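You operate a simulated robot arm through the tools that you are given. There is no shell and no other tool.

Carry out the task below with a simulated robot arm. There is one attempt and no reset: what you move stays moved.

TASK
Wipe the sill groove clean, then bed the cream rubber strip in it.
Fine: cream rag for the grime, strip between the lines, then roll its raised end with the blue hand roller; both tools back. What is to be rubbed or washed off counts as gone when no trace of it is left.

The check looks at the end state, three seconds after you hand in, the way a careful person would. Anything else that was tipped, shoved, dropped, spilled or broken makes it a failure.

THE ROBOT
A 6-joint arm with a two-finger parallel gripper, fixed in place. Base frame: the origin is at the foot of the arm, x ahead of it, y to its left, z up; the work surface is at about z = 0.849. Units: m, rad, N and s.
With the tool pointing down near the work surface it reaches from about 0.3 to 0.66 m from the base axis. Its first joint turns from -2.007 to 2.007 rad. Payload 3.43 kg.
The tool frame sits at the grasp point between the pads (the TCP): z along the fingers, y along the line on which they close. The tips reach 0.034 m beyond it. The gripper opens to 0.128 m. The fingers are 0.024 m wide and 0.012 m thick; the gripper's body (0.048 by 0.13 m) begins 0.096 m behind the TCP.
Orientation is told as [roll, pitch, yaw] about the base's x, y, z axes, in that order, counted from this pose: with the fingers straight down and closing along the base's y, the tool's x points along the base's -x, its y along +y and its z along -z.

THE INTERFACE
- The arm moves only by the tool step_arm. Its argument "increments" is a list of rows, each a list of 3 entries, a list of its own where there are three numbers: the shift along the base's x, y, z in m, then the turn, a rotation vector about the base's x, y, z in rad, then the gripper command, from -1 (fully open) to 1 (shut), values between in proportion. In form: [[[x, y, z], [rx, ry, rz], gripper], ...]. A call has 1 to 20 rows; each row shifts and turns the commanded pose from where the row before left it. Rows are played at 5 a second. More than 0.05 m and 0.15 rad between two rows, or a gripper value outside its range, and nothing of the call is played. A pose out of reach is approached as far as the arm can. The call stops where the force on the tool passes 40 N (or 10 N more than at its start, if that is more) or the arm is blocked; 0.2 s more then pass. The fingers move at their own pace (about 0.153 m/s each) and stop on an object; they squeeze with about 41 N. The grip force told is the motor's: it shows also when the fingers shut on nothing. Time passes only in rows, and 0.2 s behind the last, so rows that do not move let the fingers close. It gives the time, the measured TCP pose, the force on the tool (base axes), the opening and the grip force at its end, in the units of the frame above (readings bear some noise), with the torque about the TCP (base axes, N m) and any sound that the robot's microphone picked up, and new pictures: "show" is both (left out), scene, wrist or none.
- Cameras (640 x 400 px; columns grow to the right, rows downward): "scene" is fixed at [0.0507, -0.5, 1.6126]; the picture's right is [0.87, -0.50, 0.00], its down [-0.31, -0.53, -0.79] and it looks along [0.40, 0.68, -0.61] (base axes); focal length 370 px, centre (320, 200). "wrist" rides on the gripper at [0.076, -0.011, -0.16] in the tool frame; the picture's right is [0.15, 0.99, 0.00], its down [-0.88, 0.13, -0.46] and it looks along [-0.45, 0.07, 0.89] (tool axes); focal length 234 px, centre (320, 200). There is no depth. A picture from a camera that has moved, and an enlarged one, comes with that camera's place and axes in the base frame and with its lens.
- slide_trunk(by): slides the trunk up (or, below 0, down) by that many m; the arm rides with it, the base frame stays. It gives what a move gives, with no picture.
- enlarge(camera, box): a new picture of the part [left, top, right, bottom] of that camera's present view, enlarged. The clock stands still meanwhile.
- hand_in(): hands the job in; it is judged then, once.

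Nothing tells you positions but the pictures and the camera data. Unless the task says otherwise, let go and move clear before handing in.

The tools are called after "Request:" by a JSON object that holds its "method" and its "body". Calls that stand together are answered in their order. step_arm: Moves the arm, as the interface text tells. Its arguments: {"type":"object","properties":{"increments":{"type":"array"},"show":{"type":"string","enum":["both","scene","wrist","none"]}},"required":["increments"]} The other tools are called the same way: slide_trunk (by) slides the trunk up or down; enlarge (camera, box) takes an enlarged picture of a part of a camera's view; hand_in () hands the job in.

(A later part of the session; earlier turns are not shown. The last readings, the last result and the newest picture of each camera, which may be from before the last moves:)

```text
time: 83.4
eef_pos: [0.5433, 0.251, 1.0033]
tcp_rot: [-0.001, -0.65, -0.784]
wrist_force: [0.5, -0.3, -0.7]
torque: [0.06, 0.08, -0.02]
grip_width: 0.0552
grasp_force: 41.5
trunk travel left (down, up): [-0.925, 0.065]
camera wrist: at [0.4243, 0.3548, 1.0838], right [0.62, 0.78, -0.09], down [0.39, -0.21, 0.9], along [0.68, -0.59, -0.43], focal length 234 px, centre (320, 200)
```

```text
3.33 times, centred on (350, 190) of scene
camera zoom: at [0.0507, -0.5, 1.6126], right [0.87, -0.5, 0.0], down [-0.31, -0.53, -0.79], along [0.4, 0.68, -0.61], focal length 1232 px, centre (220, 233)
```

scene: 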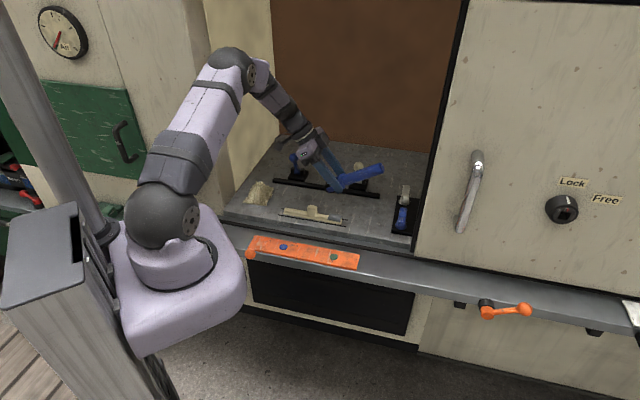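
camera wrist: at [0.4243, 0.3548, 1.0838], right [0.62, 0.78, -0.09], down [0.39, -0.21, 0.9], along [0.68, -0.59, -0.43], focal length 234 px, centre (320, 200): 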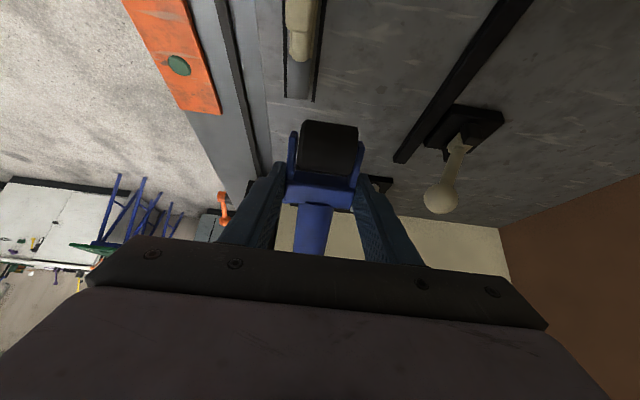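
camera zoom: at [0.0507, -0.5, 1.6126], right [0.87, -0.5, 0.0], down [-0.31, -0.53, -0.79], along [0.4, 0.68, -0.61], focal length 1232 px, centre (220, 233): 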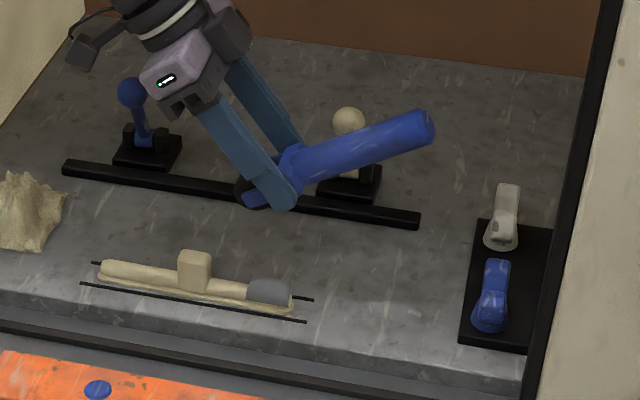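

Request:
{"method": "step_arm", "body": {"increments": [[[-0.0128, -0.0306, 0], [0, 0, 0], 1], [[0, 0, -0.03], [0, 0, 0], 1], [[0, 0, -0.03], [0, 0, 0], 1], [[0, 0, -0.01], [0, 0, 0], 1], [[0, 0, 0], [0, 0, 0], 1]], "show": "both"}}

Request:
{"method": "enlarge", "body": {"camera": "scene", "box": [290, 180, 390, 240]}}

Request:
{"method": "enlarge", "body": {"camera": "wrist", "box": [260, 0, 400, 180]}}

```text
time: 84.6
eef_pos: [0.5311, 0.22, 0.9331]
tcp_rot: [0.0, -0.65, -0.783]
wrist_force: [0.6, 0.0, -1.4]
torque: [0.06, 0.06, 0.0]
grip_width: 0.0553
grasp_force: 41.5
trunk travel left (down, up): [-0.925, 0.065]
camera wrist: at [0.4126, 0.3231, 1.0148], right [0.62, 0.78, -0.09], down [0.39, -0.21, 0.9], along [0.68, -0.59, -0.44], focal length 234 px, centre (320, 200)
```

scene: 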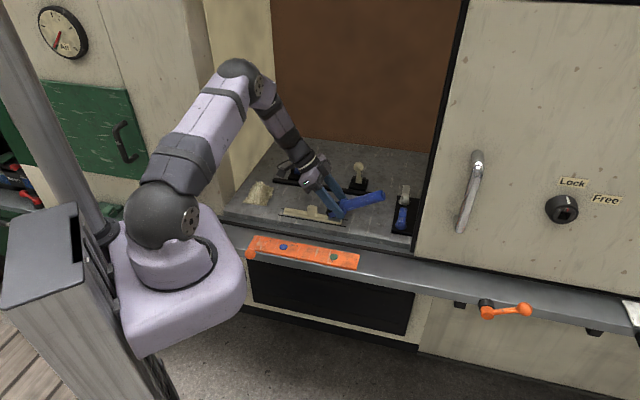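
wrist: 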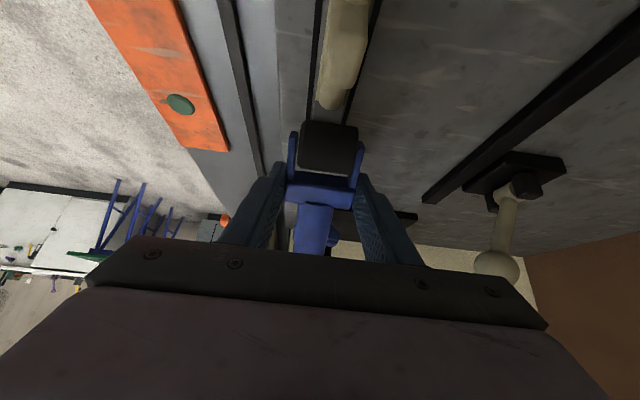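

```text
6.40 times, centred on (340, 210) of scene
camera zoom: at [0.0507, -0.5, 1.6126], right [0.87, -0.5, 0.0], down [-0.31, -0.53, -0.79], along [0.4, 0.68, -0.61], focal length 2364 px, centre (192, 136)
```

zoom: 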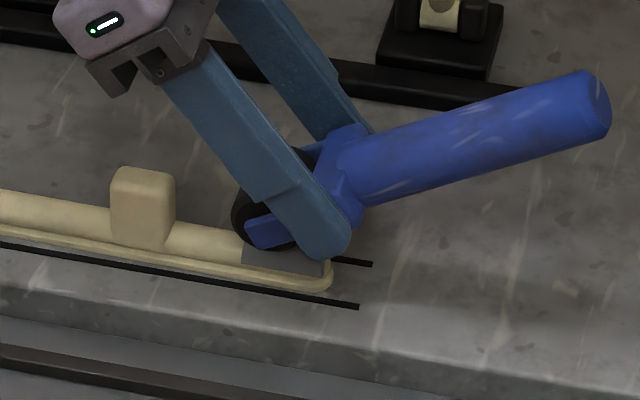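

```text
2.22 times, centred on (330, 90) of wrist
camera zoom: at [0.4126, 0.3231, 1.0148], right [0.62, 0.78, -0.09], down [0.39, -0.21, 0.9], along [0.68, -0.59, -0.44], focal length 520 px, centre (298, 444)
```

zoom: 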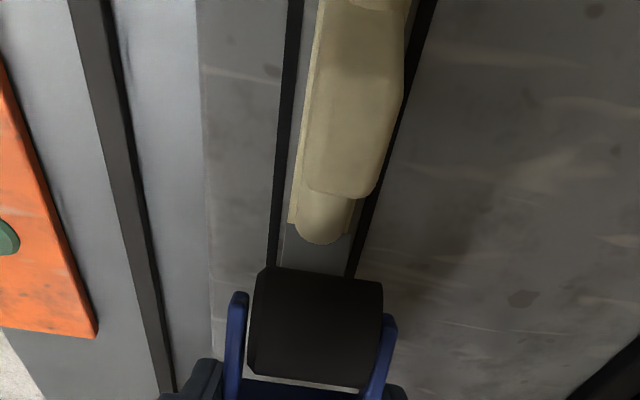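

Request:
{"method": "step_arm", "body": {"increments": [[[0, 0, -0.003], [0, 0, 0], 1], [[0, 0, -0.003], [0, 0, 0], 1], [[0, 0, -0.002], [0, 0, 0], 1], [[0, 0, 0], [0, 0, 0], 1]], "show": "none"}}

```text
time: 85.6
eef_pos: [0.5317, 0.2212, 0.924]
tcp_rot: [0.0, -0.65, -0.782]
wrist_force: [1.3, -0.2, -1.5]
torque: [0.06, 0.07, -0.04]
grip_width: 0.0555
grasp_force: 41.3
trunk travel left (down, up): [-0.925, 0.065]
```

Request:
{"method": "step_arm", "body": {"increments": [[[0, 0, -0.0015], [0, 0, 0], 1], [[0, 0, -0.0015], [0, 0, 0], 1], [[0, 0, -0.001], [0, 0, 0], 1], [[0, 0, 0], [0, 0, 0], 1]], "show": "none"}}

```text
time: 86.6
eef_pos: [0.5321, 0.2208, 0.9208]
tcp_rot: [0.001, -0.649, -0.784]
wrist_force: [0.5, -0.5, -2.0]
torque: [0.06, 0.06, -0.02]
grip_width: 0.0556
grasp_force: 41.3
trunk travel left (down, up): [-0.925, 0.065]
```

Request:
{"method": "step_arm", "body": {"increments": [[[0, 0, -0.001], [0, 0, 0], 1], [[0, 0, -0.001], [0, 0, 0], 1], [[0, 0, -0.001], [0, 0, 0], 1], [[0, 0, 0], [0, 0, 0], 1]], "show": "none"}}

Request:
{"method": "enlarge", "body": {"camera": "scene", "box": [290, 180, 390, 240]}}

```text
time: 87.6
eef_pos: [0.5313, 0.2195, 0.9193]
tcp_rot: [0.002, -0.651, -0.786]
wrist_force: [-0.7, -0.2, 6.4]
torque: [-0.06, 0.3, -0.01]
grip_width: 0.0551
grasp_force: 41.4
trunk travel left (down, up): [-0.925, 0.065]
```

```text
6.40 times, centred on (340, 210) of scene
camera zoom: at [0.0507, -0.5, 1.6126], right [0.87, -0.5, 0.0], down [-0.31, -0.53, -0.79], along [0.4, 0.68, -0.61], focal length 2364 px, centre (192, 136)
```

zoom: 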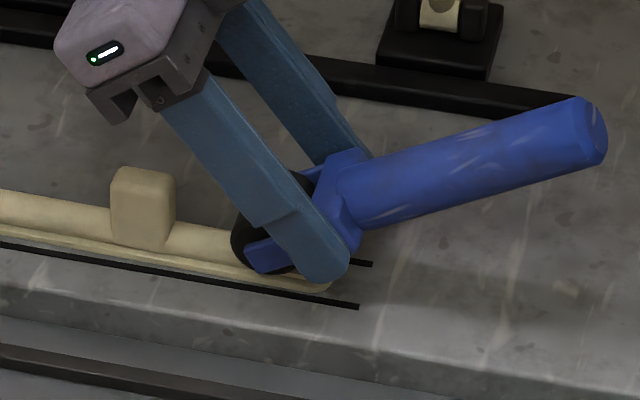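

Contact made. I'll press up to roughly 28 N.

Request:
{"method": "step_arm", "body": {"increments": [[[0, 0, -0.001], [0, 0, 0], 1], [[0, 0, -0.001], [0, 0, 0], 1], [[0, 0, 0], [0, 0, 0], 1]], "show": "none"}}

```text
time: 88.4
eef_pos: [0.531, 0.22, 0.9186]
tcp_rot: [0.006, -0.655, -0.787]
wrist_force: [0.2, 1.6, 22.1]
torque: [-0.32, 0.93, -0.2]
grip_width: 0.0554
grasp_force: 41.0
trunk travel left (down, up): [-0.925, 0.065]
```

Request:
{"method": "step_arm", "body": {"increments": [[[0.003, -0.003, -0.0003], [0, 0, 0], 1], [[0.003, -0.003, 0], [0, 0, 0], 1], [[0.003, -0.003, 0], [0, 0, 0], 1], [[0.003, -0.003, 0], [0, 0, 0], 1]], "show": "none"}}

Request:
{"method": "enlarge", "body": {"camera": "scene", "box": [270, 195, 350, 235]}}

```text
time: 89.4
eef_pos: [0.5425, 0.207, 0.9156]
tcp_rot: [0.0, -0.651, -0.783]
wrist_force: [-8.0, 7.5, 12.9]
torque: [0.01, 1.04, -0.27]
grip_width: 0.0552
grasp_force: 40.8
trunk travel left (down, up): [-0.925, 0.065]
```

```text
8.00 times, centred on (310, 215) of scene
camera zoom: at [0.0507, -0.5, 1.6126], right [0.87, -0.5, 0.0], down [-0.31, -0.53, -0.79], along [0.4, 0.68, -0.61], focal length 2956 px, centre (400, 80)
```

zoom: 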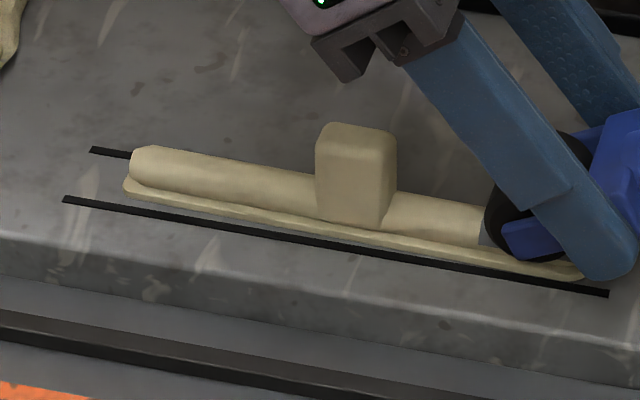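

Request:
{"method": "step_arm", "body": {"increments": [[[0.003, -0.003, -0.0006], [0, 0, 0], 1], [[0.003, -0.003, -0.0004], [0, 0, 0], 1], [[0.003, -0.003, -0.0003], [0, 0, 0], 1]], "show": "none"}}

Request:
{"method": "enlarge", "body": {"camera": "scene", "box": [270, 185, 410, 240]}}

```text
time: 90.2
eef_pos: [0.5505, 0.2004, 0.915]
tcp_rot: [0.003, -0.652, -0.787]
wrist_force: [-7.7, 8.0, 15.1]
torque: [0.11, 1.12, -0.28]
grip_width: 0.0552
grasp_force: 41.2
trunk travel left (down, up): [-0.925, 0.065]
```

```text
4.57 times, centred on (340, 212) of scene
camera zoom: at [0.0507, -0.5, 1.6126], right [0.87, -0.5, 0.0], down [-0.31, -0.53, -0.79], along [0.4, 0.68, -0.61], focal length 1689 px, centre (229, 143)
```

zoom: 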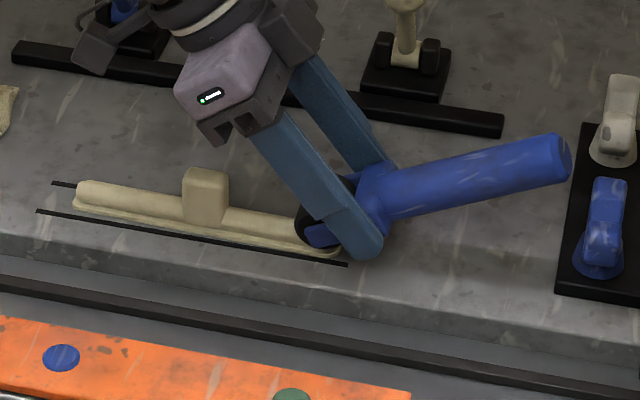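

Request:
{"method": "step_arm", "body": {"increments": [[[-0.003, 0.003, 0], [0, 0, 0], 1], [[-0.003, 0.003, 0], [0, 0, 0], 1], [[-0.003, 0.003, 0], [0, 0, 0], 1], [[-0.003, 0.003, -0.0004], [0, 0, 0], 1], [[-0.003, 0.003, 0], [0, 0, 0], 1], [[-0.003, 0.003, 0], [0, 0, 0], 1], [[-0.003, 0.003, 0], [0, 0, 0], 1]], "show": "none"}}

Request:
{"method": "enlarge", "body": {"camera": "scene", "box": [270, 195, 350, 235]}}

```text
time: 91.8
eef_pos: [0.532, 0.2194, 0.9163]
tcp_rot: [0.001, -0.65, -0.784]
wrist_force: [9.2, -8.4, 16.8]
torque: [0.35, -0.83, 0.07]
grip_width: 0.0552
grasp_force: 40.7
trunk travel left (down, up): [-0.925, 0.065]
```

```text
8.00 times, centred on (310, 215) of scene
camera zoom: at [0.0507, -0.5, 1.6126], right [0.87, -0.5, 0.0], down [-0.31, -0.53, -0.79], along [0.4, 0.68, -0.61], focal length 2956 px, centre (400, 80)
```

zoom: 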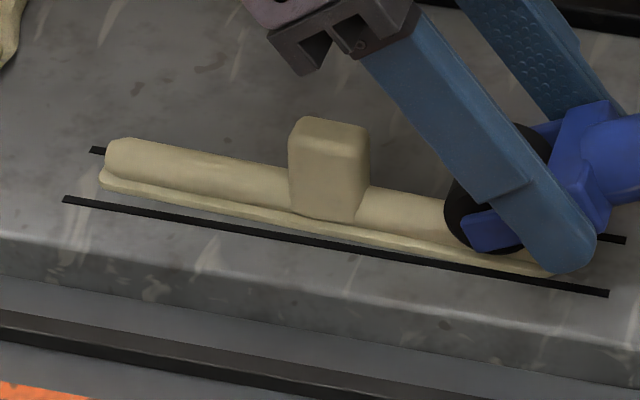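

Request:
{"method": "step_arm", "body": {"increments": [[[0, 0, 0.01], [0, 0, 0], 1], [[0.01, 0.01, 0.04], [0, 0, 0], 1], [[0.02, 0.02, 0.01], [0, 0, 0], 1], [[0, 0, 0], [0, 0, 0], 1]], "show": "both"}}

Request:
{"method": "enlarge", "body": {"camera": "scene", "box": [270, 195, 350, 235]}}

Request:
{"method": "enlarge", "body": {"camera": "scene", "box": [312, 205, 352, 235]}}

```text
time: 92.8
eef_pos: [0.5611, 0.2488, 0.9735]
tcp_rot: [-0.002, -0.651, -0.784]
wrist_force: [0.3, -0.1, -0.8]
torque: [0.03, 0.05, 0.03]
grip_width: 0.0554
grasp_force: 41.0
trunk travel left (down, up): [-0.925, 0.065]
camera wrist: at [0.4413, 0.3515, 1.0545], right [0.62, 0.78, -0.09], down [0.39, -0.21, 0.9], along [0.68, -0.59, -0.44], focal length 234 px, centre (320, 200)
```

scene: 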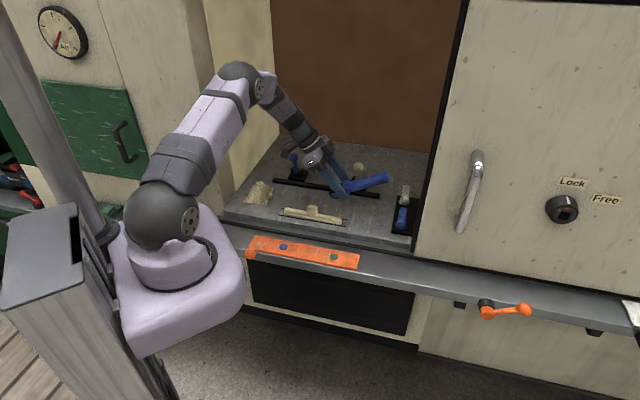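
wrist: 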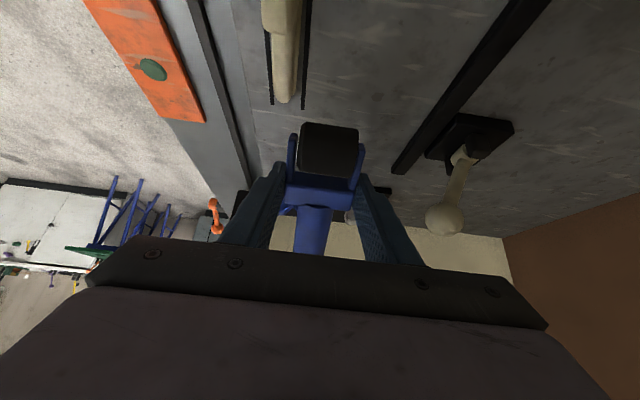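

```text
8.00 times, centred on (310, 215) of scene
camera zoom: at [0.0507, -0.5, 1.6126], right [0.87, -0.5, 0.0], down [-0.31, -0.53, -0.79], along [0.4, 0.68, -0.61], focal length 2956 px, centre (400, 80)
```

zoom: 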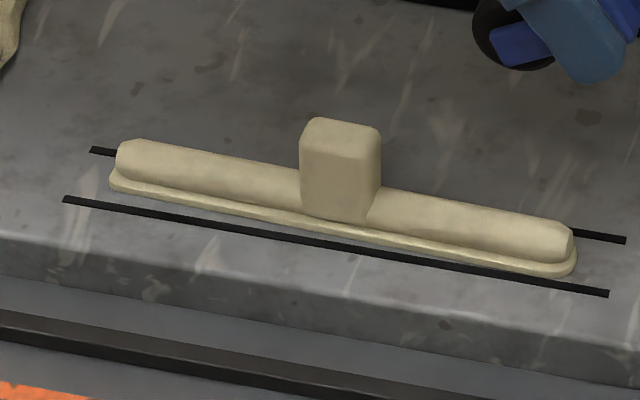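

```text
13.33 times, centred on (332, 220) of scene
camera zoom: at [0.0507, -0.5, 1.6126], right [0.87, -0.5, 0.0], down [-0.31, -0.53, -0.79], along [0.4, 0.68, -0.61], focal length 4926 px, centre (160, -67)
```

zoom: 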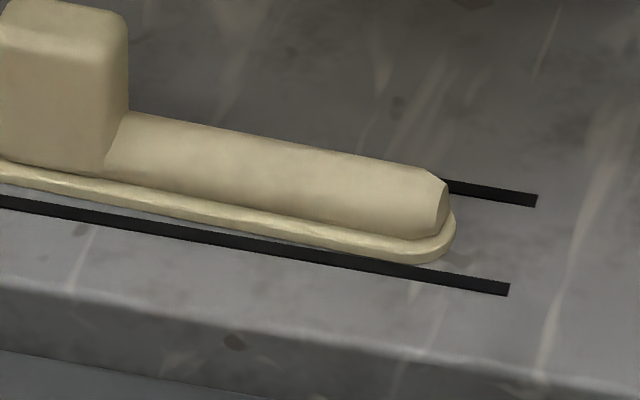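

The grey raised end is gone; it has been rolled flat and the strip is bedded. I'll check the strip's position against both lines at high zoom.

Request:
{"method": "enlarge", "body": {"camera": "scene", "box": [275, 205, 315, 230]}}

Request:
{"method": "enlarge", "body": {"camera": "scene", "box": [312, 210, 352, 235]}}

Request:
{"method": "enlarge", "body": {"camera": "wrist", "box": [220, 0, 360, 120]}}

```text
16.00 times, centred on (295, 218) of scene
camera zoom: at [0.0507, -0.5, 1.6126], right [0.87, -0.5, 0.0], down [-0.31, -0.53, -0.79], along [0.4, 0.68, -0.61], focal length 5911 px, centre (720, -80)
```

zoom: 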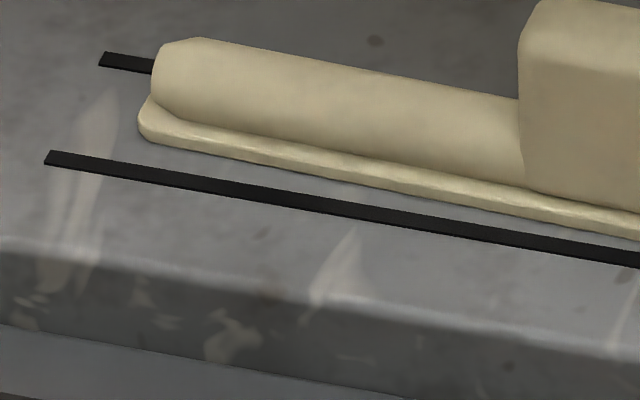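

```text
16.00 times, centred on (332, 222) of scene
camera zoom: at [0.0507, -0.5, 1.6126], right [0.87, -0.5, 0.0], down [-0.31, -0.53, -0.79], along [0.4, 0.68, -0.61], focal length 5911 px, centre (128, -160)
```

zoom: 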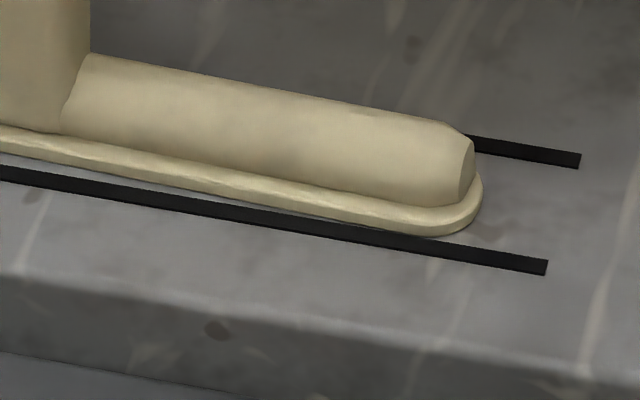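

```text
3.33 times, centred on (290, 60) of wrist
camera zoom: at [0.4413, 0.3515, 1.0545], right [0.62, 0.78, -0.09], down [0.39, -0.21, 0.9], along [0.68, -0.59, -0.44], focal length 781 px, centre (420, 667)
```

zoom: 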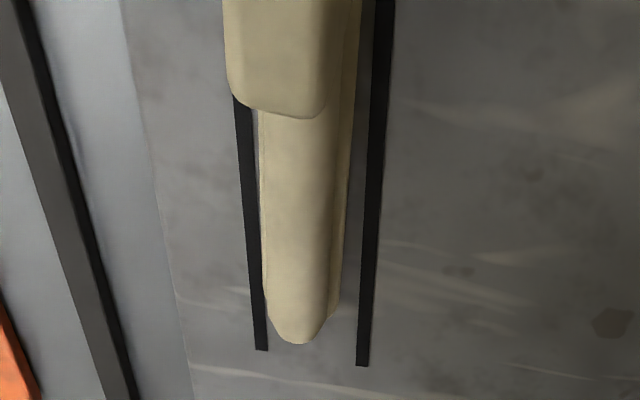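

The pad is rolled flat. The strip's centre is well placed but it has skewed about 2°, which I'll fix afterwards. First the roller goes back: I'll raise it and carry it out over the ledge.

Request:
{"method": "step_arm", "body": {"increments": [[[0, 0, 0.03], [0, 0, 0], 1], [[-0.0246, -0.0362, 0.005], [0, 0, 0], 1], [[-0.0246, -0.0362, 0], [0, 0, 0], 1], [[-0.0246, -0.0362, 0], [0, 0, 0], 1], [[-0.0246, -0.0362, 0], [0, 0, 0], 1], [[0, 0, 0], [0.0884, 0.0884, 0], 1], [[0, 0, 0], [0.0884, 0.0884, 0], 1], [[0, 0, 0], [0.0884, 0.0884, 0], 1], [[0, 0, 0], [0.0884, 0.0884, 0], 1], [[0, 0, 0], [0, 0, 0], 1]], "show": "both"}}

Request:
{"method": "enlarge", "body": {"camera": "scene", "box": [290, 150, 450, 280]}}

```text
time: 95.0
eef_pos: [0.4639, 0.1049, 1.0097]
tcp_rot: [0.002, -0.151, -0.785]
wrist_force: [-0.4, 0.4, -1.7]
torque: [0.03, 0.06, -0.02]
grip_width: 0.0552
grasp_force: 41.6
trunk travel left (down, up): [-0.925, 0.065]
camera wrist: at [0.3855, 0.1681, 1.1551], right [0.6, 0.8, -0.02], down [0.66, -0.47, 0.58], along [0.46, -0.36, -0.81], focal length 234 px, centre (320, 200)
```

scene: 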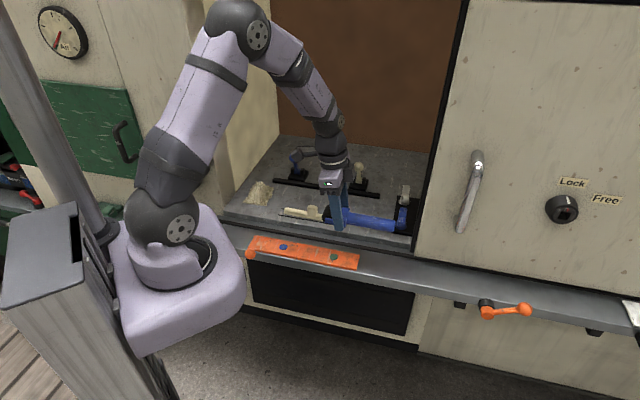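
wrist: 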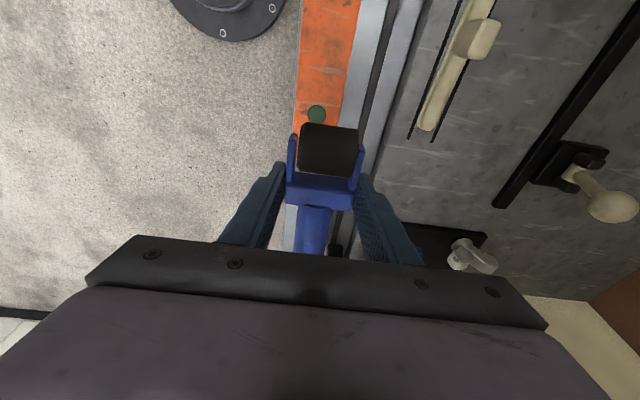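

```text
3.08 times, centred on (370, 215) of scene
camera zoom: at [0.0507, -0.5, 1.6126], right [0.87, -0.5, 0.0], down [-0.31, -0.53, -0.79], along [0.4, 0.68, -0.61], focal length 1137 px, centre (166, 154)
```

zoom: 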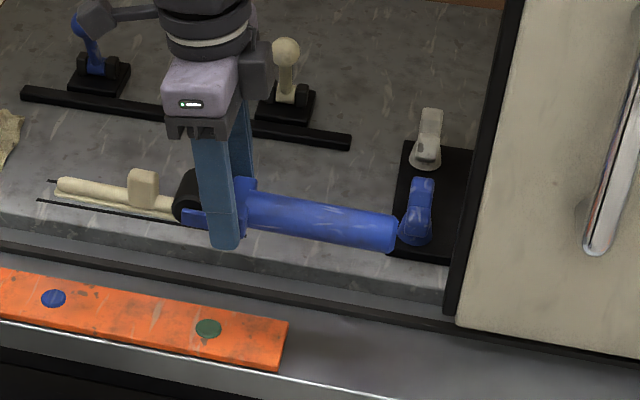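

The roller is level again with the tool leaned 0.15. I'll move along the ledge to its home spot, staying low enough to pass under the door handle.

Request:
{"method": "step_arm", "body": {"increments": [[[0.0, 0.0, -0.03], [0, 0, 0], 1], [[0.0253, -0.0258, -0.005], [0, 0, 0], 1], [[0.0253, -0.0258, -0.005], [0, 0, 0], 1], [[0.0253, -0.0258, 0], [0, 0, 0], 1], [[0.0252, -0.026, 0], [0, 0, 0], 1], [[0, 0, -0.03], [0, 0, 0], 1], [[0, 0, 0], [0, 0, 0], 1]], "show": "both"}}

Request:
{"method": "enlarge", "body": {"camera": "scene", "box": [350, 200, 470, 290]}}

Request:
{"method": "enlarge", "body": {"camera": "wrist", "box": [220, 60, 420, 250]}}

```text
time: 96.6
eef_pos: [0.565, 0.0012, 0.9383]
tcp_rot: [0.001, -0.15, -0.783]
wrist_force: [-0.3, -0.6, -2.4]
torque: [0.04, 0.05, 0.02]
grip_width: 0.0554
grasp_force: 41.3
trunk travel left (down, up): [-0.925, 0.065]
camera wrist: at [0.4859, 0.0624, 1.084], right [0.6, 0.8, -0.02], down [0.66, -0.47, 0.58], along [0.46, -0.36, -0.81], focal length 234 px, centre (320, 200)
```

scene: 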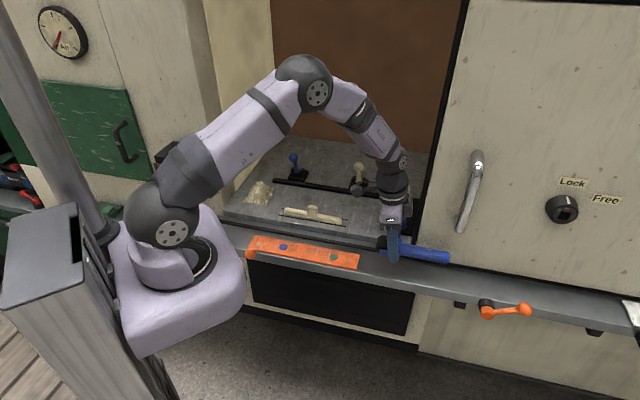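
wrist: 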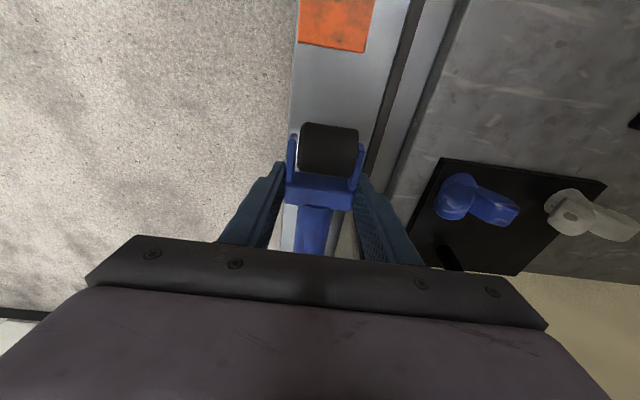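

```text
4.44 times, centred on (410, 245) of scene
camera zoom: at [0.0507, -0.5, 1.6126], right [0.87, -0.5, 0.0], down [-0.31, -0.53, -0.79], along [0.4, 0.68, -0.61], focal length 1642 px, centre (-80, 0)
```

zoom: 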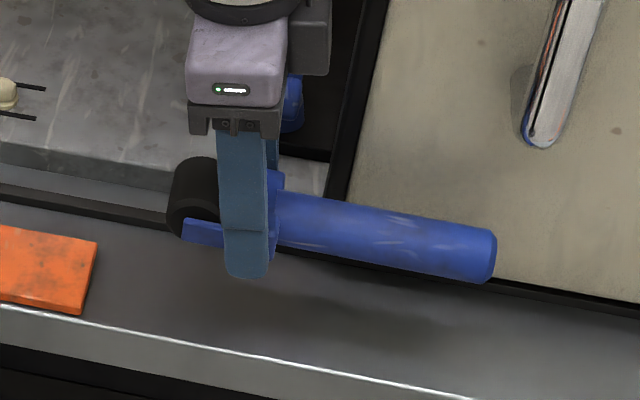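

```text
2.11 times, centred on (320, 155) of wrist
camera zoom: at [0.4859, 0.0624, 1.084], right [0.6, 0.8, -0.02], down [0.66, -0.47, 0.58], along [0.46, -0.36, -0.81], focal length 493 px, centre (320, 295)
```

zoom: 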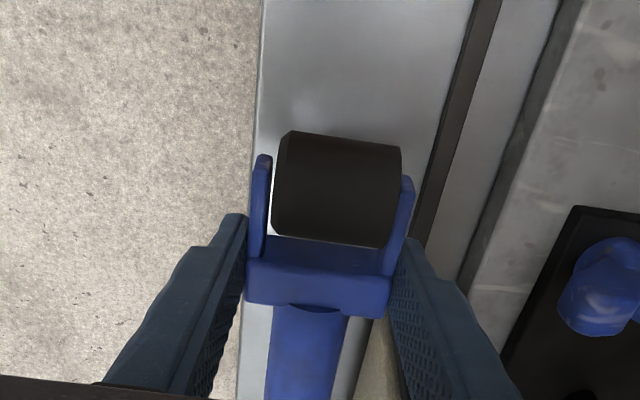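

Request:
{"method": "step_arm", "body": {"increments": [[[0, 0, -0.025], [0, 0, 0], 1], [[0, 0, -0.02], [0, 0, 0], 1], [[0, 0, -0.007], [0, 0, 0], 1], [[0, 0, 0], [0, 0, 0], 1]], "show": "none"}}

Request:
{"method": "enlarge", "body": {"camera": "scene", "box": [360, 220, 460, 290]}}

```text
time: 97.6
eef_pos: [0.565, 0.0013, 0.8865]
tcp_rot: [0.001, -0.15, -0.784]
wrist_force: [0.3, 0.3, -0.5]
torque: [0.03, 0.03, -0.01]
grip_width: 0.0553
grasp_force: 40.8
trunk travel left (down, up): [-0.925, 0.065]
```

```text
5.71 times, centred on (410, 255) of scene
camera zoom: at [0.0507, -0.5, 1.6126], right [0.87, -0.5, 0.0], down [-0.31, -0.53, -0.79], along [0.4, 0.68, -0.61], focal length 2111 px, centre (-194, -114)
```

zoom: 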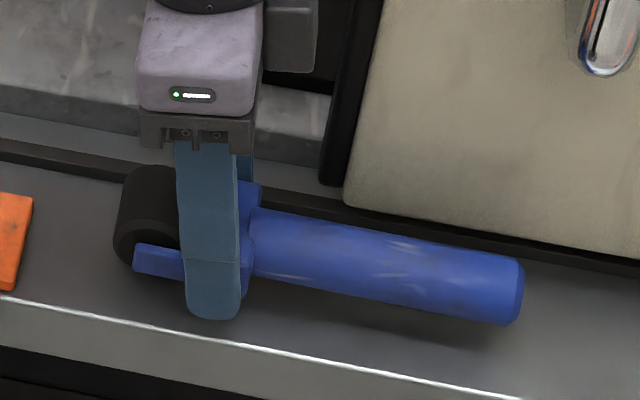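

Compared with the original picture, it needs to go about 5 mm left and 8 mm down. I'll adjust and lower gently.

Request:
{"method": "step_arm", "body": {"increments": [[[-0.0038, 0.0038, -0.002], [0, 0, 0], 1], [[0, 0, -0.002], [0, 0, 0], 1], [[0, 0, -0.0015], [0, 0, 0], 1], [[0, 0, 0], [0, 0, 0], 1]], "show": "none"}}

Request:
{"method": "enlarge", "body": {"camera": "scene", "box": [360, 220, 460, 290]}}

```text
time: 98.6
eef_pos: [0.5616, 0.0054, 0.8818]
tcp_rot: [-0.001, -0.15, -0.785]
wrist_force: [0.6, -0.3, -1.6]
torque: [0.04, 0.03, -0.04]
grip_width: 0.0554
grasp_force: 41.0
trunk travel left (down, up): [-0.925, 0.065]
```

```text
5.71 times, centred on (410, 255) of scene
camera zoom: at [0.0507, -0.5, 1.6126], right [0.87, -0.5, 0.0], down [-0.31, -0.53, -0.79], along [0.4, 0.68, -0.61], focal length 2111 px, centre (-194, -114)
```

zoom: 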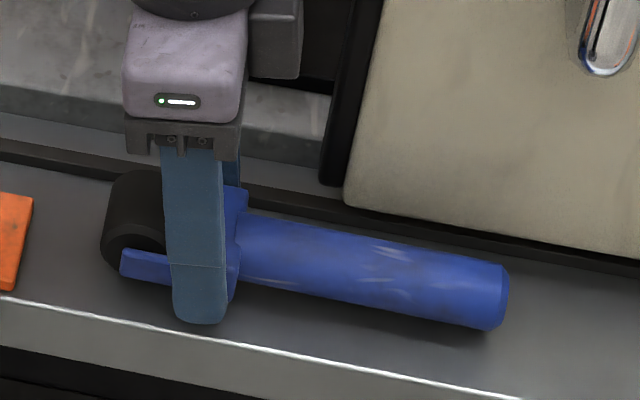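

Request:
{"method": "step_arm", "body": {"increments": [[[0.0005, -0.0005, -0.0015], [0, 0, 0], 1], [[0, 0, -0.0015], [0, 0, 0], 1], [[0, 0, 0], [0, 0, 0], 1]], "show": "none"}}

Request:
{"method": "enlarge", "body": {"camera": "scene", "box": [360, 220, 460, 290]}}

```text
time: 99.4
eef_pos: [0.5627, 0.0048, 0.8768]
tcp_rot: [0.0, -0.15, -0.783]
wrist_force: [-1.2, 0.1, -1.7]
torque: [0.04, 0.06, 0.01]
grip_width: 0.055
grasp_force: 40.5
trunk travel left (down, up): [-0.925, 0.065]
```

```text
5.71 times, centred on (410, 255) of scene
camera zoom: at [0.0507, -0.5, 1.6126], right [0.87, -0.5, 0.0], down [-0.31, -0.53, -0.79], along [0.4, 0.68, -0.61], focal length 2111 px, centre (-194, -114)
```

zoom: 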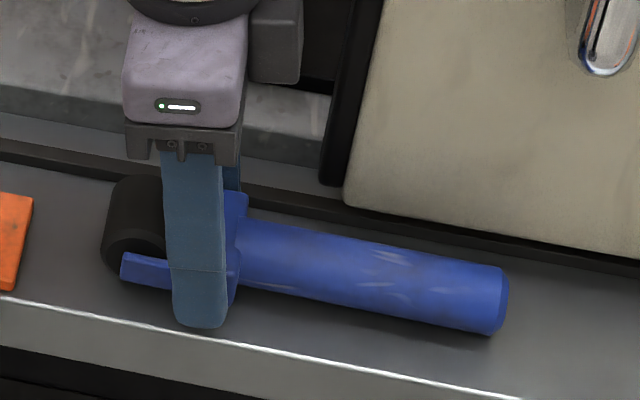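

Request:
{"method": "step_arm", "body": {"increments": [[[0, 0, -0.001], [0, 0, 0], 1], [[0, 0, -0.001], [0, 0, 0], 1], [[0, 0, 0], [0, 0, 0], 1]], "show": "none"}}

```text
time: 100.2
eef_pos: [0.5614, 0.0043, 0.8767]
tcp_rot: [-0.001, -0.151, -0.782]
wrist_force: [-1.0, -1.2, -1.7]
torque: [0.05, 0.01, 0.01]
grip_width: 0.0555
grasp_force: 40.8
trunk travel left (down, up): [-0.925, 0.065]
```

Request:
{"method": "step_arm", "body": {"increments": [[[0, 0, -0.001], [0, 0, 0], 1], [[0, 0, -0.001], [0, 0, 0], 1], [[0, 0, 0], [0, 0, 0], 1]], "show": "none"}}

Request:
{"method": "enlarge", "body": {"camera": "scene", "box": [360, 220, 460, 290]}}

```text
time: 101.0
eef_pos: [0.5621, 0.0044, 0.8752]
tcp_rot: [0.001, -0.151, -0.783]
wrist_force: [0.5, -3.2, 5.1]
torque: [-0.13, 0.25, 0.06]
grip_width: 0.0554
grasp_force: 41.3
trunk travel left (down, up): [-0.925, 0.065]
```

```text
5.71 times, centred on (410, 255) of scene
camera zoom: at [0.0507, -0.5, 1.6126], right [0.87, -0.5, 0.0], down [-0.31, -0.53, -0.79], along [0.4, 0.68, -0.61], focal length 2111 px, centre (-194, -114)
```

zoom: 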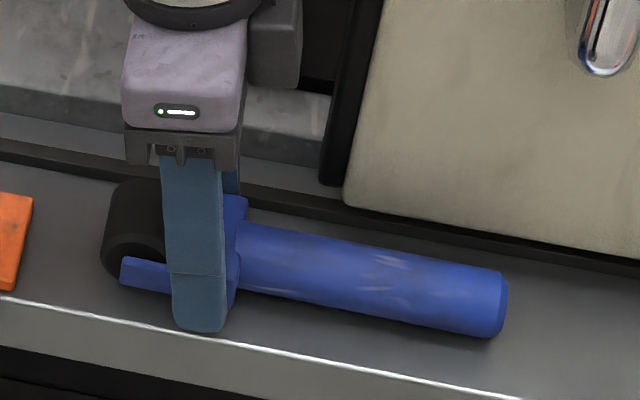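

The roller is resting on the ledge. I'll release it and rise.

Request:
{"method": "step_arm", "body": {"increments": [[[0, 0, 0], [0, 0, 0], 0.1], [[0, 0, 0], [0, 0, 0], 0.0], [[0, 0, 0], [0, 0, 0], -0.06], [[0, 0, 0], [0, 0, 0], -0.06], [[0, 0, 0.015], [0, 0, 0], -0.06], [[0, 0, 0.03], [0, 0, 0], -0.06], [[0, 0, 0.04], [0, 0, 0], -0.06]], "show": "both"}}

Request:
{"method": "enlarge", "body": {"camera": "scene", "box": [360, 220, 460, 290]}}

Request:
{"method": "enlarge", "body": {"camera": "scene", "box": [360, 240, 460, 300]}}

```text
time: 102.6
eef_pos: [0.5613, 0.0053, 0.9607]
tcp_rot: [-0.001, -0.149, -0.783]
wrist_force: [-0.8, 0.1, -0.5]
torque: [0.02, -0.01, 0.05]
grip_width: 0.0675
grasp_force: 0.1
trunk travel left (down, up): [-0.925, 0.065]
camera wrist: at [0.4823, 0.0674, 1.1058], right [0.6, 0.8, -0.02], down [0.66, -0.47, 0.58], along [0.46, -0.36, -0.81], focal length 234 px, centre (320, 200)
```

scene: 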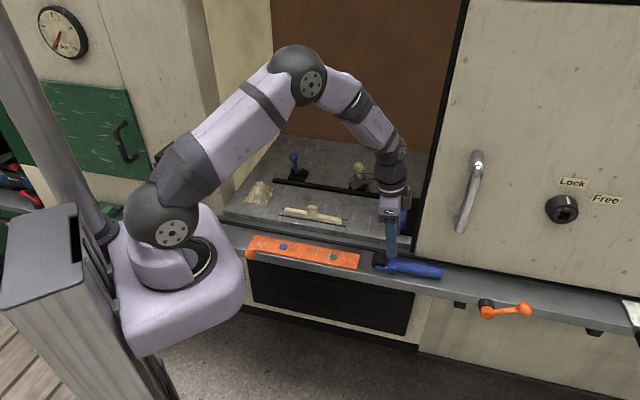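
wrist: 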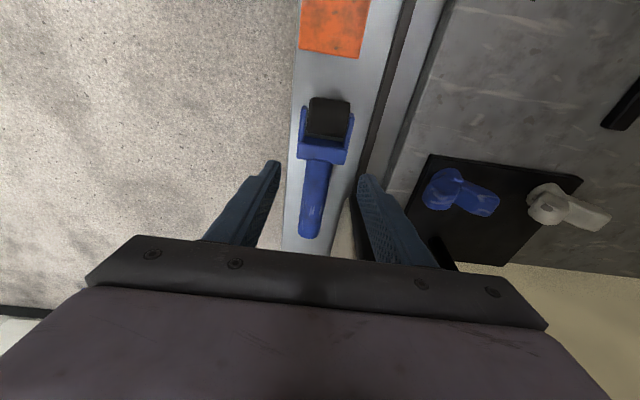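

```text
5.71 times, centred on (410, 255) of scene
camera zoom: at [0.0507, -0.5, 1.6126], right [0.87, -0.5, 0.0], down [-0.31, -0.53, -0.79], along [0.4, 0.68, -0.61], focal length 2111 px, centre (-194, -114)
```

zoom: 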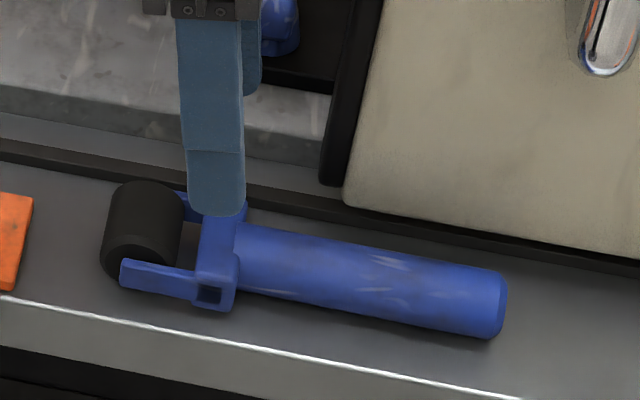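

```text
6.40 times, centred on (410, 270) of scene
camera zoom: at [0.0507, -0.5, 1.6126], right [0.87, -0.5, 0.0], down [-0.31, -0.53, -0.79], along [0.4, 0.68, -0.61], focal length 2364 px, centre (-256, -248)
```

zoom: 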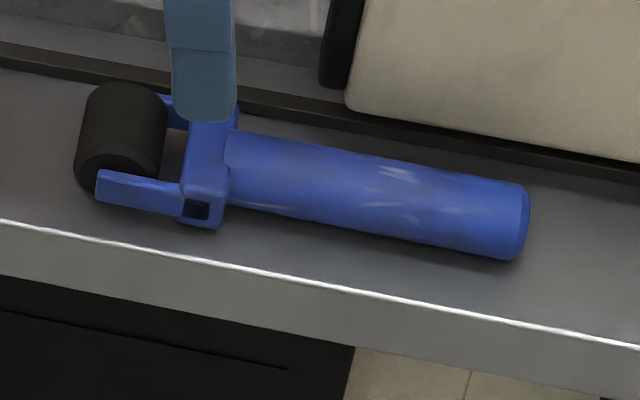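

The roller is back within about 2 mm. The fork's end face looks a little different from before, so I'll zoom in on it.

Request:
{"method": "enlarge", "body": {"camera": "scene", "box": [370, 245, 410, 280]}}

Request:
{"method": "enlarge", "body": {"camera": "wrist", "box": [270, 80, 380, 250]}}

Request:
{"method": "enlarge", "body": {"camera": "scene", "box": [260, 180, 370, 250]}}

```text
11.43 times, centred on (390, 262) of scene
camera zoom: at [0.0507, -0.5, 1.6126], right [0.87, -0.5, 0.0], down [-0.31, -0.53, -0.79], along [0.4, 0.68, -0.61], focal length 4222 px, centre (-480, -514)
```

zoom: 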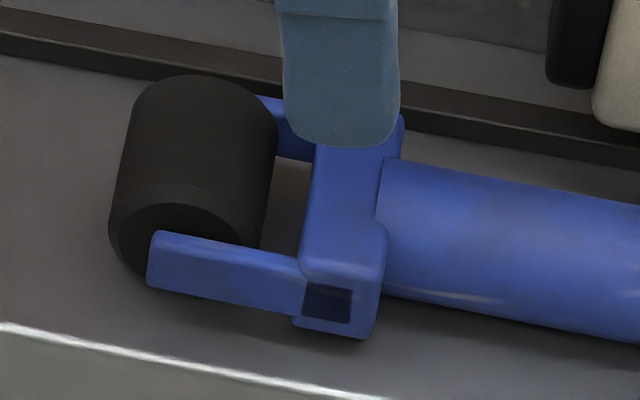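

```text
2.35 times, centred on (325, 165) of wrist
camera zoom: at [0.4823, 0.0674, 1.1058], right [0.6, 0.8, -0.02], down [0.66, -0.47, 0.58], along [0.46, -0.36, -0.81], focal length 551 px, centre (308, 282)
```

zoom: 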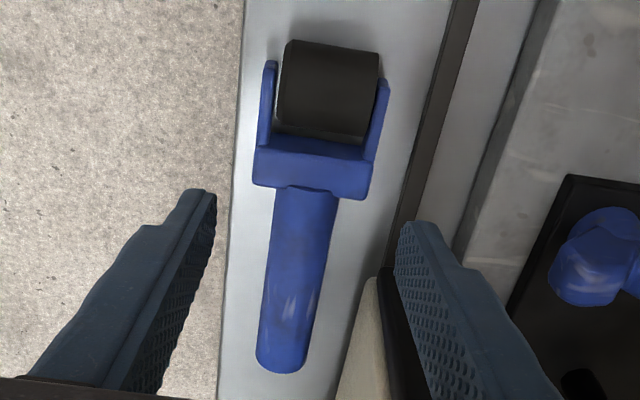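

```text
5.71 times, centred on (315, 215) of scene
camera zoom: at [0.0507, -0.5, 1.6126], right [0.87, -0.5, 0.0], down [-0.31, -0.53, -0.79], along [0.4, 0.68, -0.61], focal length 2111 px, centre (349, 114)
```

zoom: 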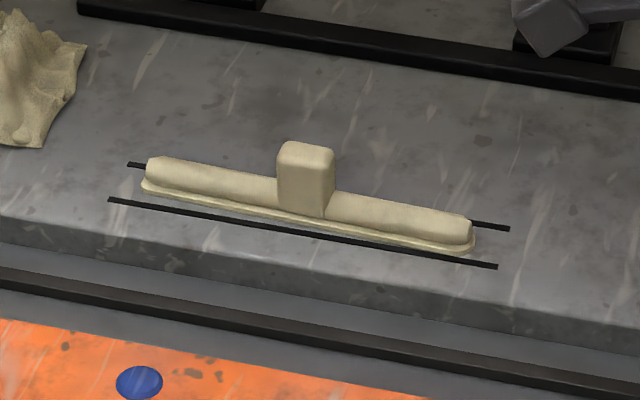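

The roller is home. Now I'll straighten the strip's slight skew by regripping its block and turning it about 2° back. First I'll move above the block with the tool vertical.

Request:
{"method": "step_arm", "body": {"increments": [[[0, 0, 0.045], [0, 0, 0], -0.06], [[0, 0, 0.045], [0, 0, 0], -0.06], [[-0.0127, 0.039, 0], [0.053, 0.053, 0], -0.06], [[-0.0127, 0.039, 0], [0.053, 0.053, 0], -0.06], [[-0.0127, 0.039, 0], [0, 0, -0.019], -0.06], [[-0.0127, 0.039, 0], [0, 0, -0.019], -0.06], [[-0.0127, 0.039, 0], [0, 0, 0], -0.06], [[-0.0127, 0.039, 0], [0, 0, 0], -0.06], [[-0.0127, 0.039, 0], [0, 0, 0], 0.0], [[0, 0, 0], [0, 0, 0], 0.1]], "show": "both"}}

Request:
{"method": "enlarge", "body": {"camera": "wrist", "box": [250, 40, 400, 240]}}

```text
time: 104.8
eef_pos: [0.4716, 0.2789, 1.0477]
tcp_rot: [0.0, -0.001, -0.822]
wrist_force: [-0.3, 0.5, -0.3]
torque: [0.03, 0.03, -0.01]
grip_width: 0.0579
grasp_force: 0.1
trunk travel left (down, up): [-0.925, 0.065]
camera wrist: at [0.4119, 0.3275, 1.2072], right [0.63, 0.78, 0.0], down [0.69, -0.56, 0.46], along [0.36, -0.28, -0.89], focal length 234 px, centre (320, 200)
```

scene: 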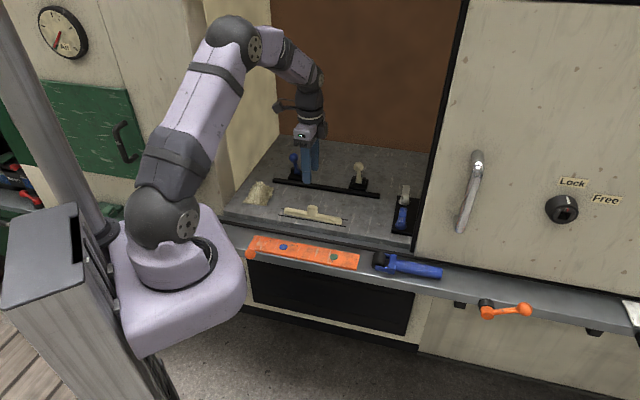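
wrist: 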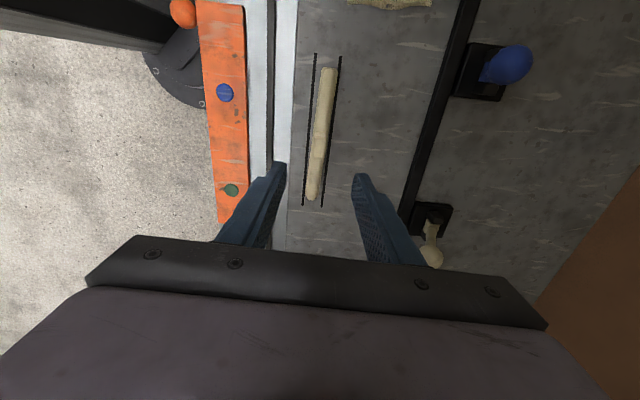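

```text
2.00 times, centred on (325, 140) of wrist
camera zoom: at [0.4119, 0.3275, 1.2072], right [0.63, 0.78, 0.0], down [0.69, -0.56, 0.46], along [0.36, -0.28, -0.89], focal length 468 px, centre (310, 320)
```

zoom: 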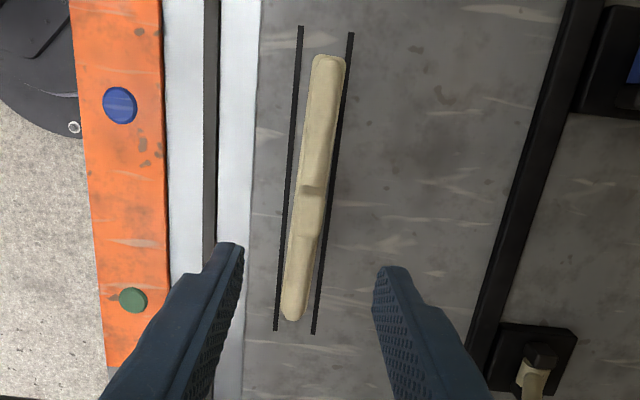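

Request:
{"method": "enlarge", "body": {"camera": "wrist", "box": [295, 50, 350, 130]}}

Request:
{"method": "enlarge", "body": {"camera": "wrist", "box": [295, 130, 350, 210]}}

```text
5.00 times, centred on (322, 90) of wrist
camera zoom: at [0.4119, 0.3275, 1.2072], right [0.63, 0.78, 0.0], down [0.69, -0.56, 0.46], along [0.36, -0.28, -0.89], focal length 1171 px, centre (308, 750)
```

zoom: 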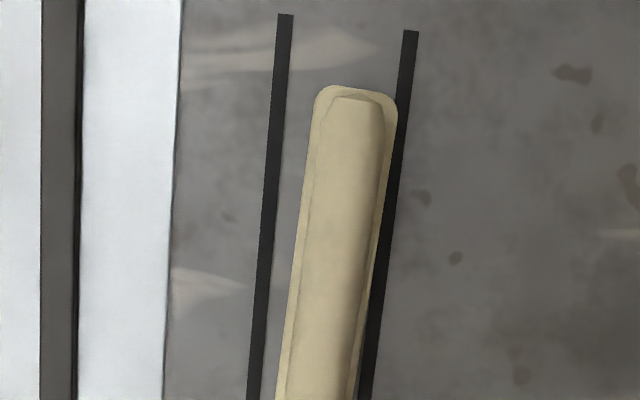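

```text
5.00 times, centred on (322, 170) of wrist
camera zoom: at [0.4119, 0.3275, 1.2072], right [0.63, 0.78, 0.0], down [0.69, -0.56, 0.46], along [0.36, -0.28, -0.89], focal length 1171 px, centre (308, 350)
```

zoom: 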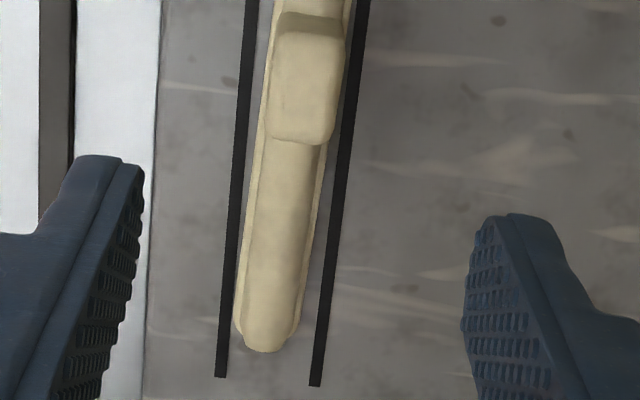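

The strip is skewed about 2° but its centre is good. I'll descend on the block with matching yaw, grip, and rotate it by +0.036 rad in place.

Request:
{"method": "step_arm", "body": {"increments": [[[0.0008, -0.0003, -0.04], [0, 0, 0], 0.1], [[0, 0, -0.04], [0, 0, 0], 0.1], [[0, 0, -0.035], [0, 0, 0], 0.1], [[0, 0, -0.018], [0, 0, 0], 0.1], [[0, 0, -0.005], [0, 0, 0], 0.1], [[0, 0, 0], [0, 0, 0], 0.1]], "show": "both"}}

Request:
{"method": "enlarge", "body": {"camera": "wrist", "box": [240, 20, 400, 240]}}

Request:
{"method": "enlarge", "body": {"camera": "scene", "box": [270, 190, 350, 240]}}

```text
time: 106.2
eef_pos: [0.4724, 0.2778, 0.9113]
tcp_rot: [0.0, 0.0, -0.822]
wrist_force: [-0.5, 0.8, -0.3]
torque: [-0.01, -0.02, 0.03]
grip_width: 0.0578
grasp_force: 0.1
trunk travel left (down, up): [-0.925, 0.065]
camera wrist: at [0.4129, 0.3273, 1.0696], right [0.63, 0.78, 0.0], down [0.69, -0.56, 0.46], along [0.36, -0.29, -0.89], focal length 234 px, centre (320, 200)
```

scene: 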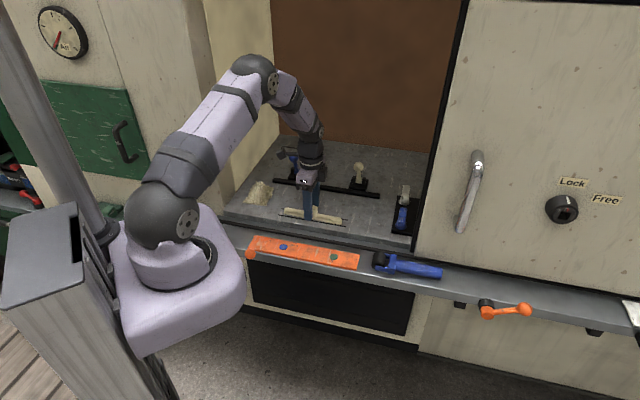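
wrist: 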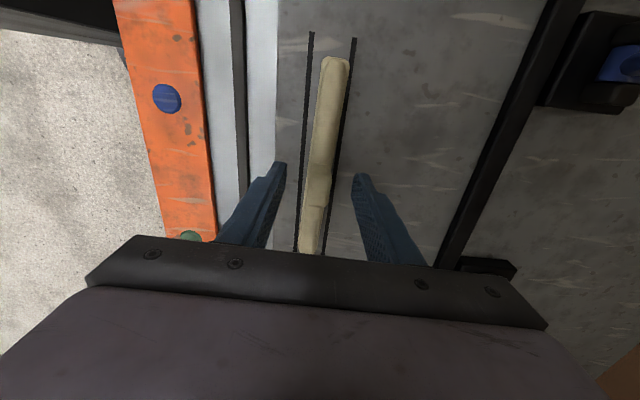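

```text
1.82 times, centred on (320, 130) of wrist
camera zoom: at [0.4129, 0.3273, 1.0696], right [0.63, 0.78, 0.0], down [0.69, -0.56, 0.46], along [0.36, -0.29, -0.89], focal length 426 px, centre (320, 327)
```

zoom: 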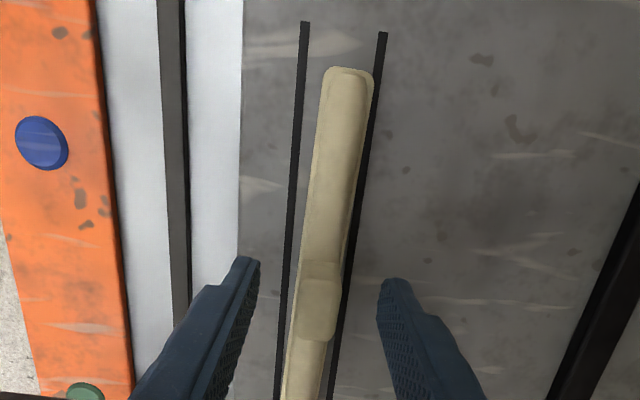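

```text
8.00 times, centred on (310, 215) of scene
camera zoom: at [0.0507, -0.5, 1.6126], right [0.87, -0.5, 0.0], down [-0.31, -0.53, -0.79], along [0.4, 0.68, -0.61], focal length 2956 px, centre (400, 80)
```

zoom: 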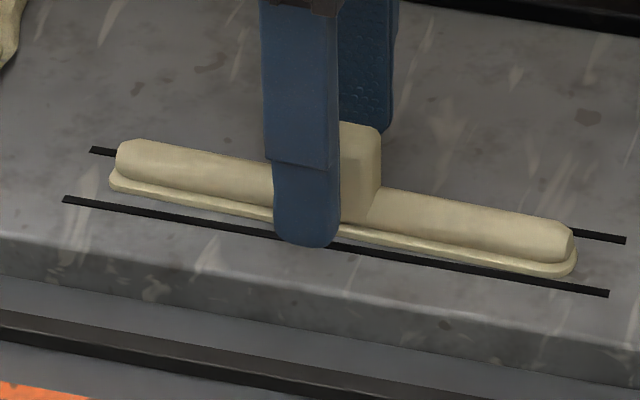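

Request:
{"method": "step_arm", "body": {"increments": [[[0, 0, -0.002], [0, 0, 0], 0.1], [[0, 0, 0], [0, 0, 0], 0.5], [[0, 0, 0], [0, 0, 0], 1], [[0, 0, 0], [0, 0, 0], 1], [[0, 0, 0], [0, 0, 0], 1]], "show": "none"}}

Request:
{"method": "enlarge", "body": {"camera": "scene", "box": [270, 190, 350, 240]}}

Request:
{"method": "enlarge", "body": {"camera": "wrist", "box": [280, 20, 380, 180]}}

```text
time: 107.4
eef_pos: [0.472, 0.2786, 0.908]
tcp_rot: [0.001, 0.0, -0.823]
wrist_force: [0.3, -0.8, -0.6]
torque: [-0.02, 0.0, 0.02]
grip_width: 0.0177
grasp_force: 41.0
trunk travel left (down, up): [-0.925, 0.065]
```

```text
8.00 times, centred on (310, 215) of scene
camera zoom: at [0.0507, -0.5, 1.6126], right [0.87, -0.5, 0.0], down [-0.31, -0.53, -0.79], along [0.4, 0.68, -0.61], focal length 2956 px, centre (400, 80)
```

zoom: 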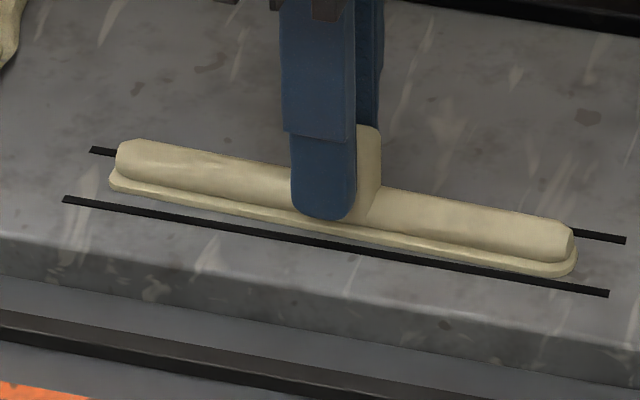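

```text
2.50 times, centred on (330, 100) of wrist
camera zoom: at [0.4126, 0.3266, 1.0679], right [0.63, 0.78, 0.0], down [0.69, -0.56, 0.46], along [0.36, -0.29, -0.89], focal length 585 px, centre (295, 450)
```

zoom: 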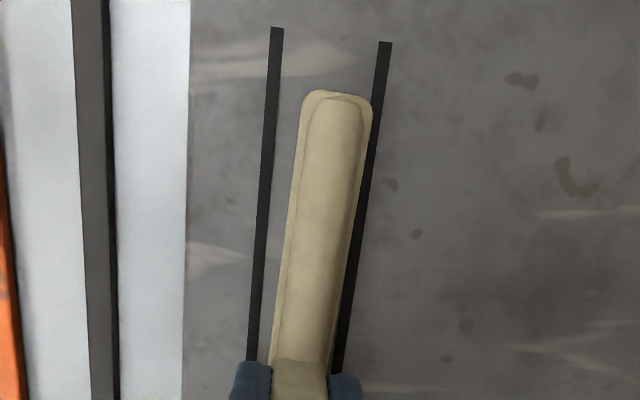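

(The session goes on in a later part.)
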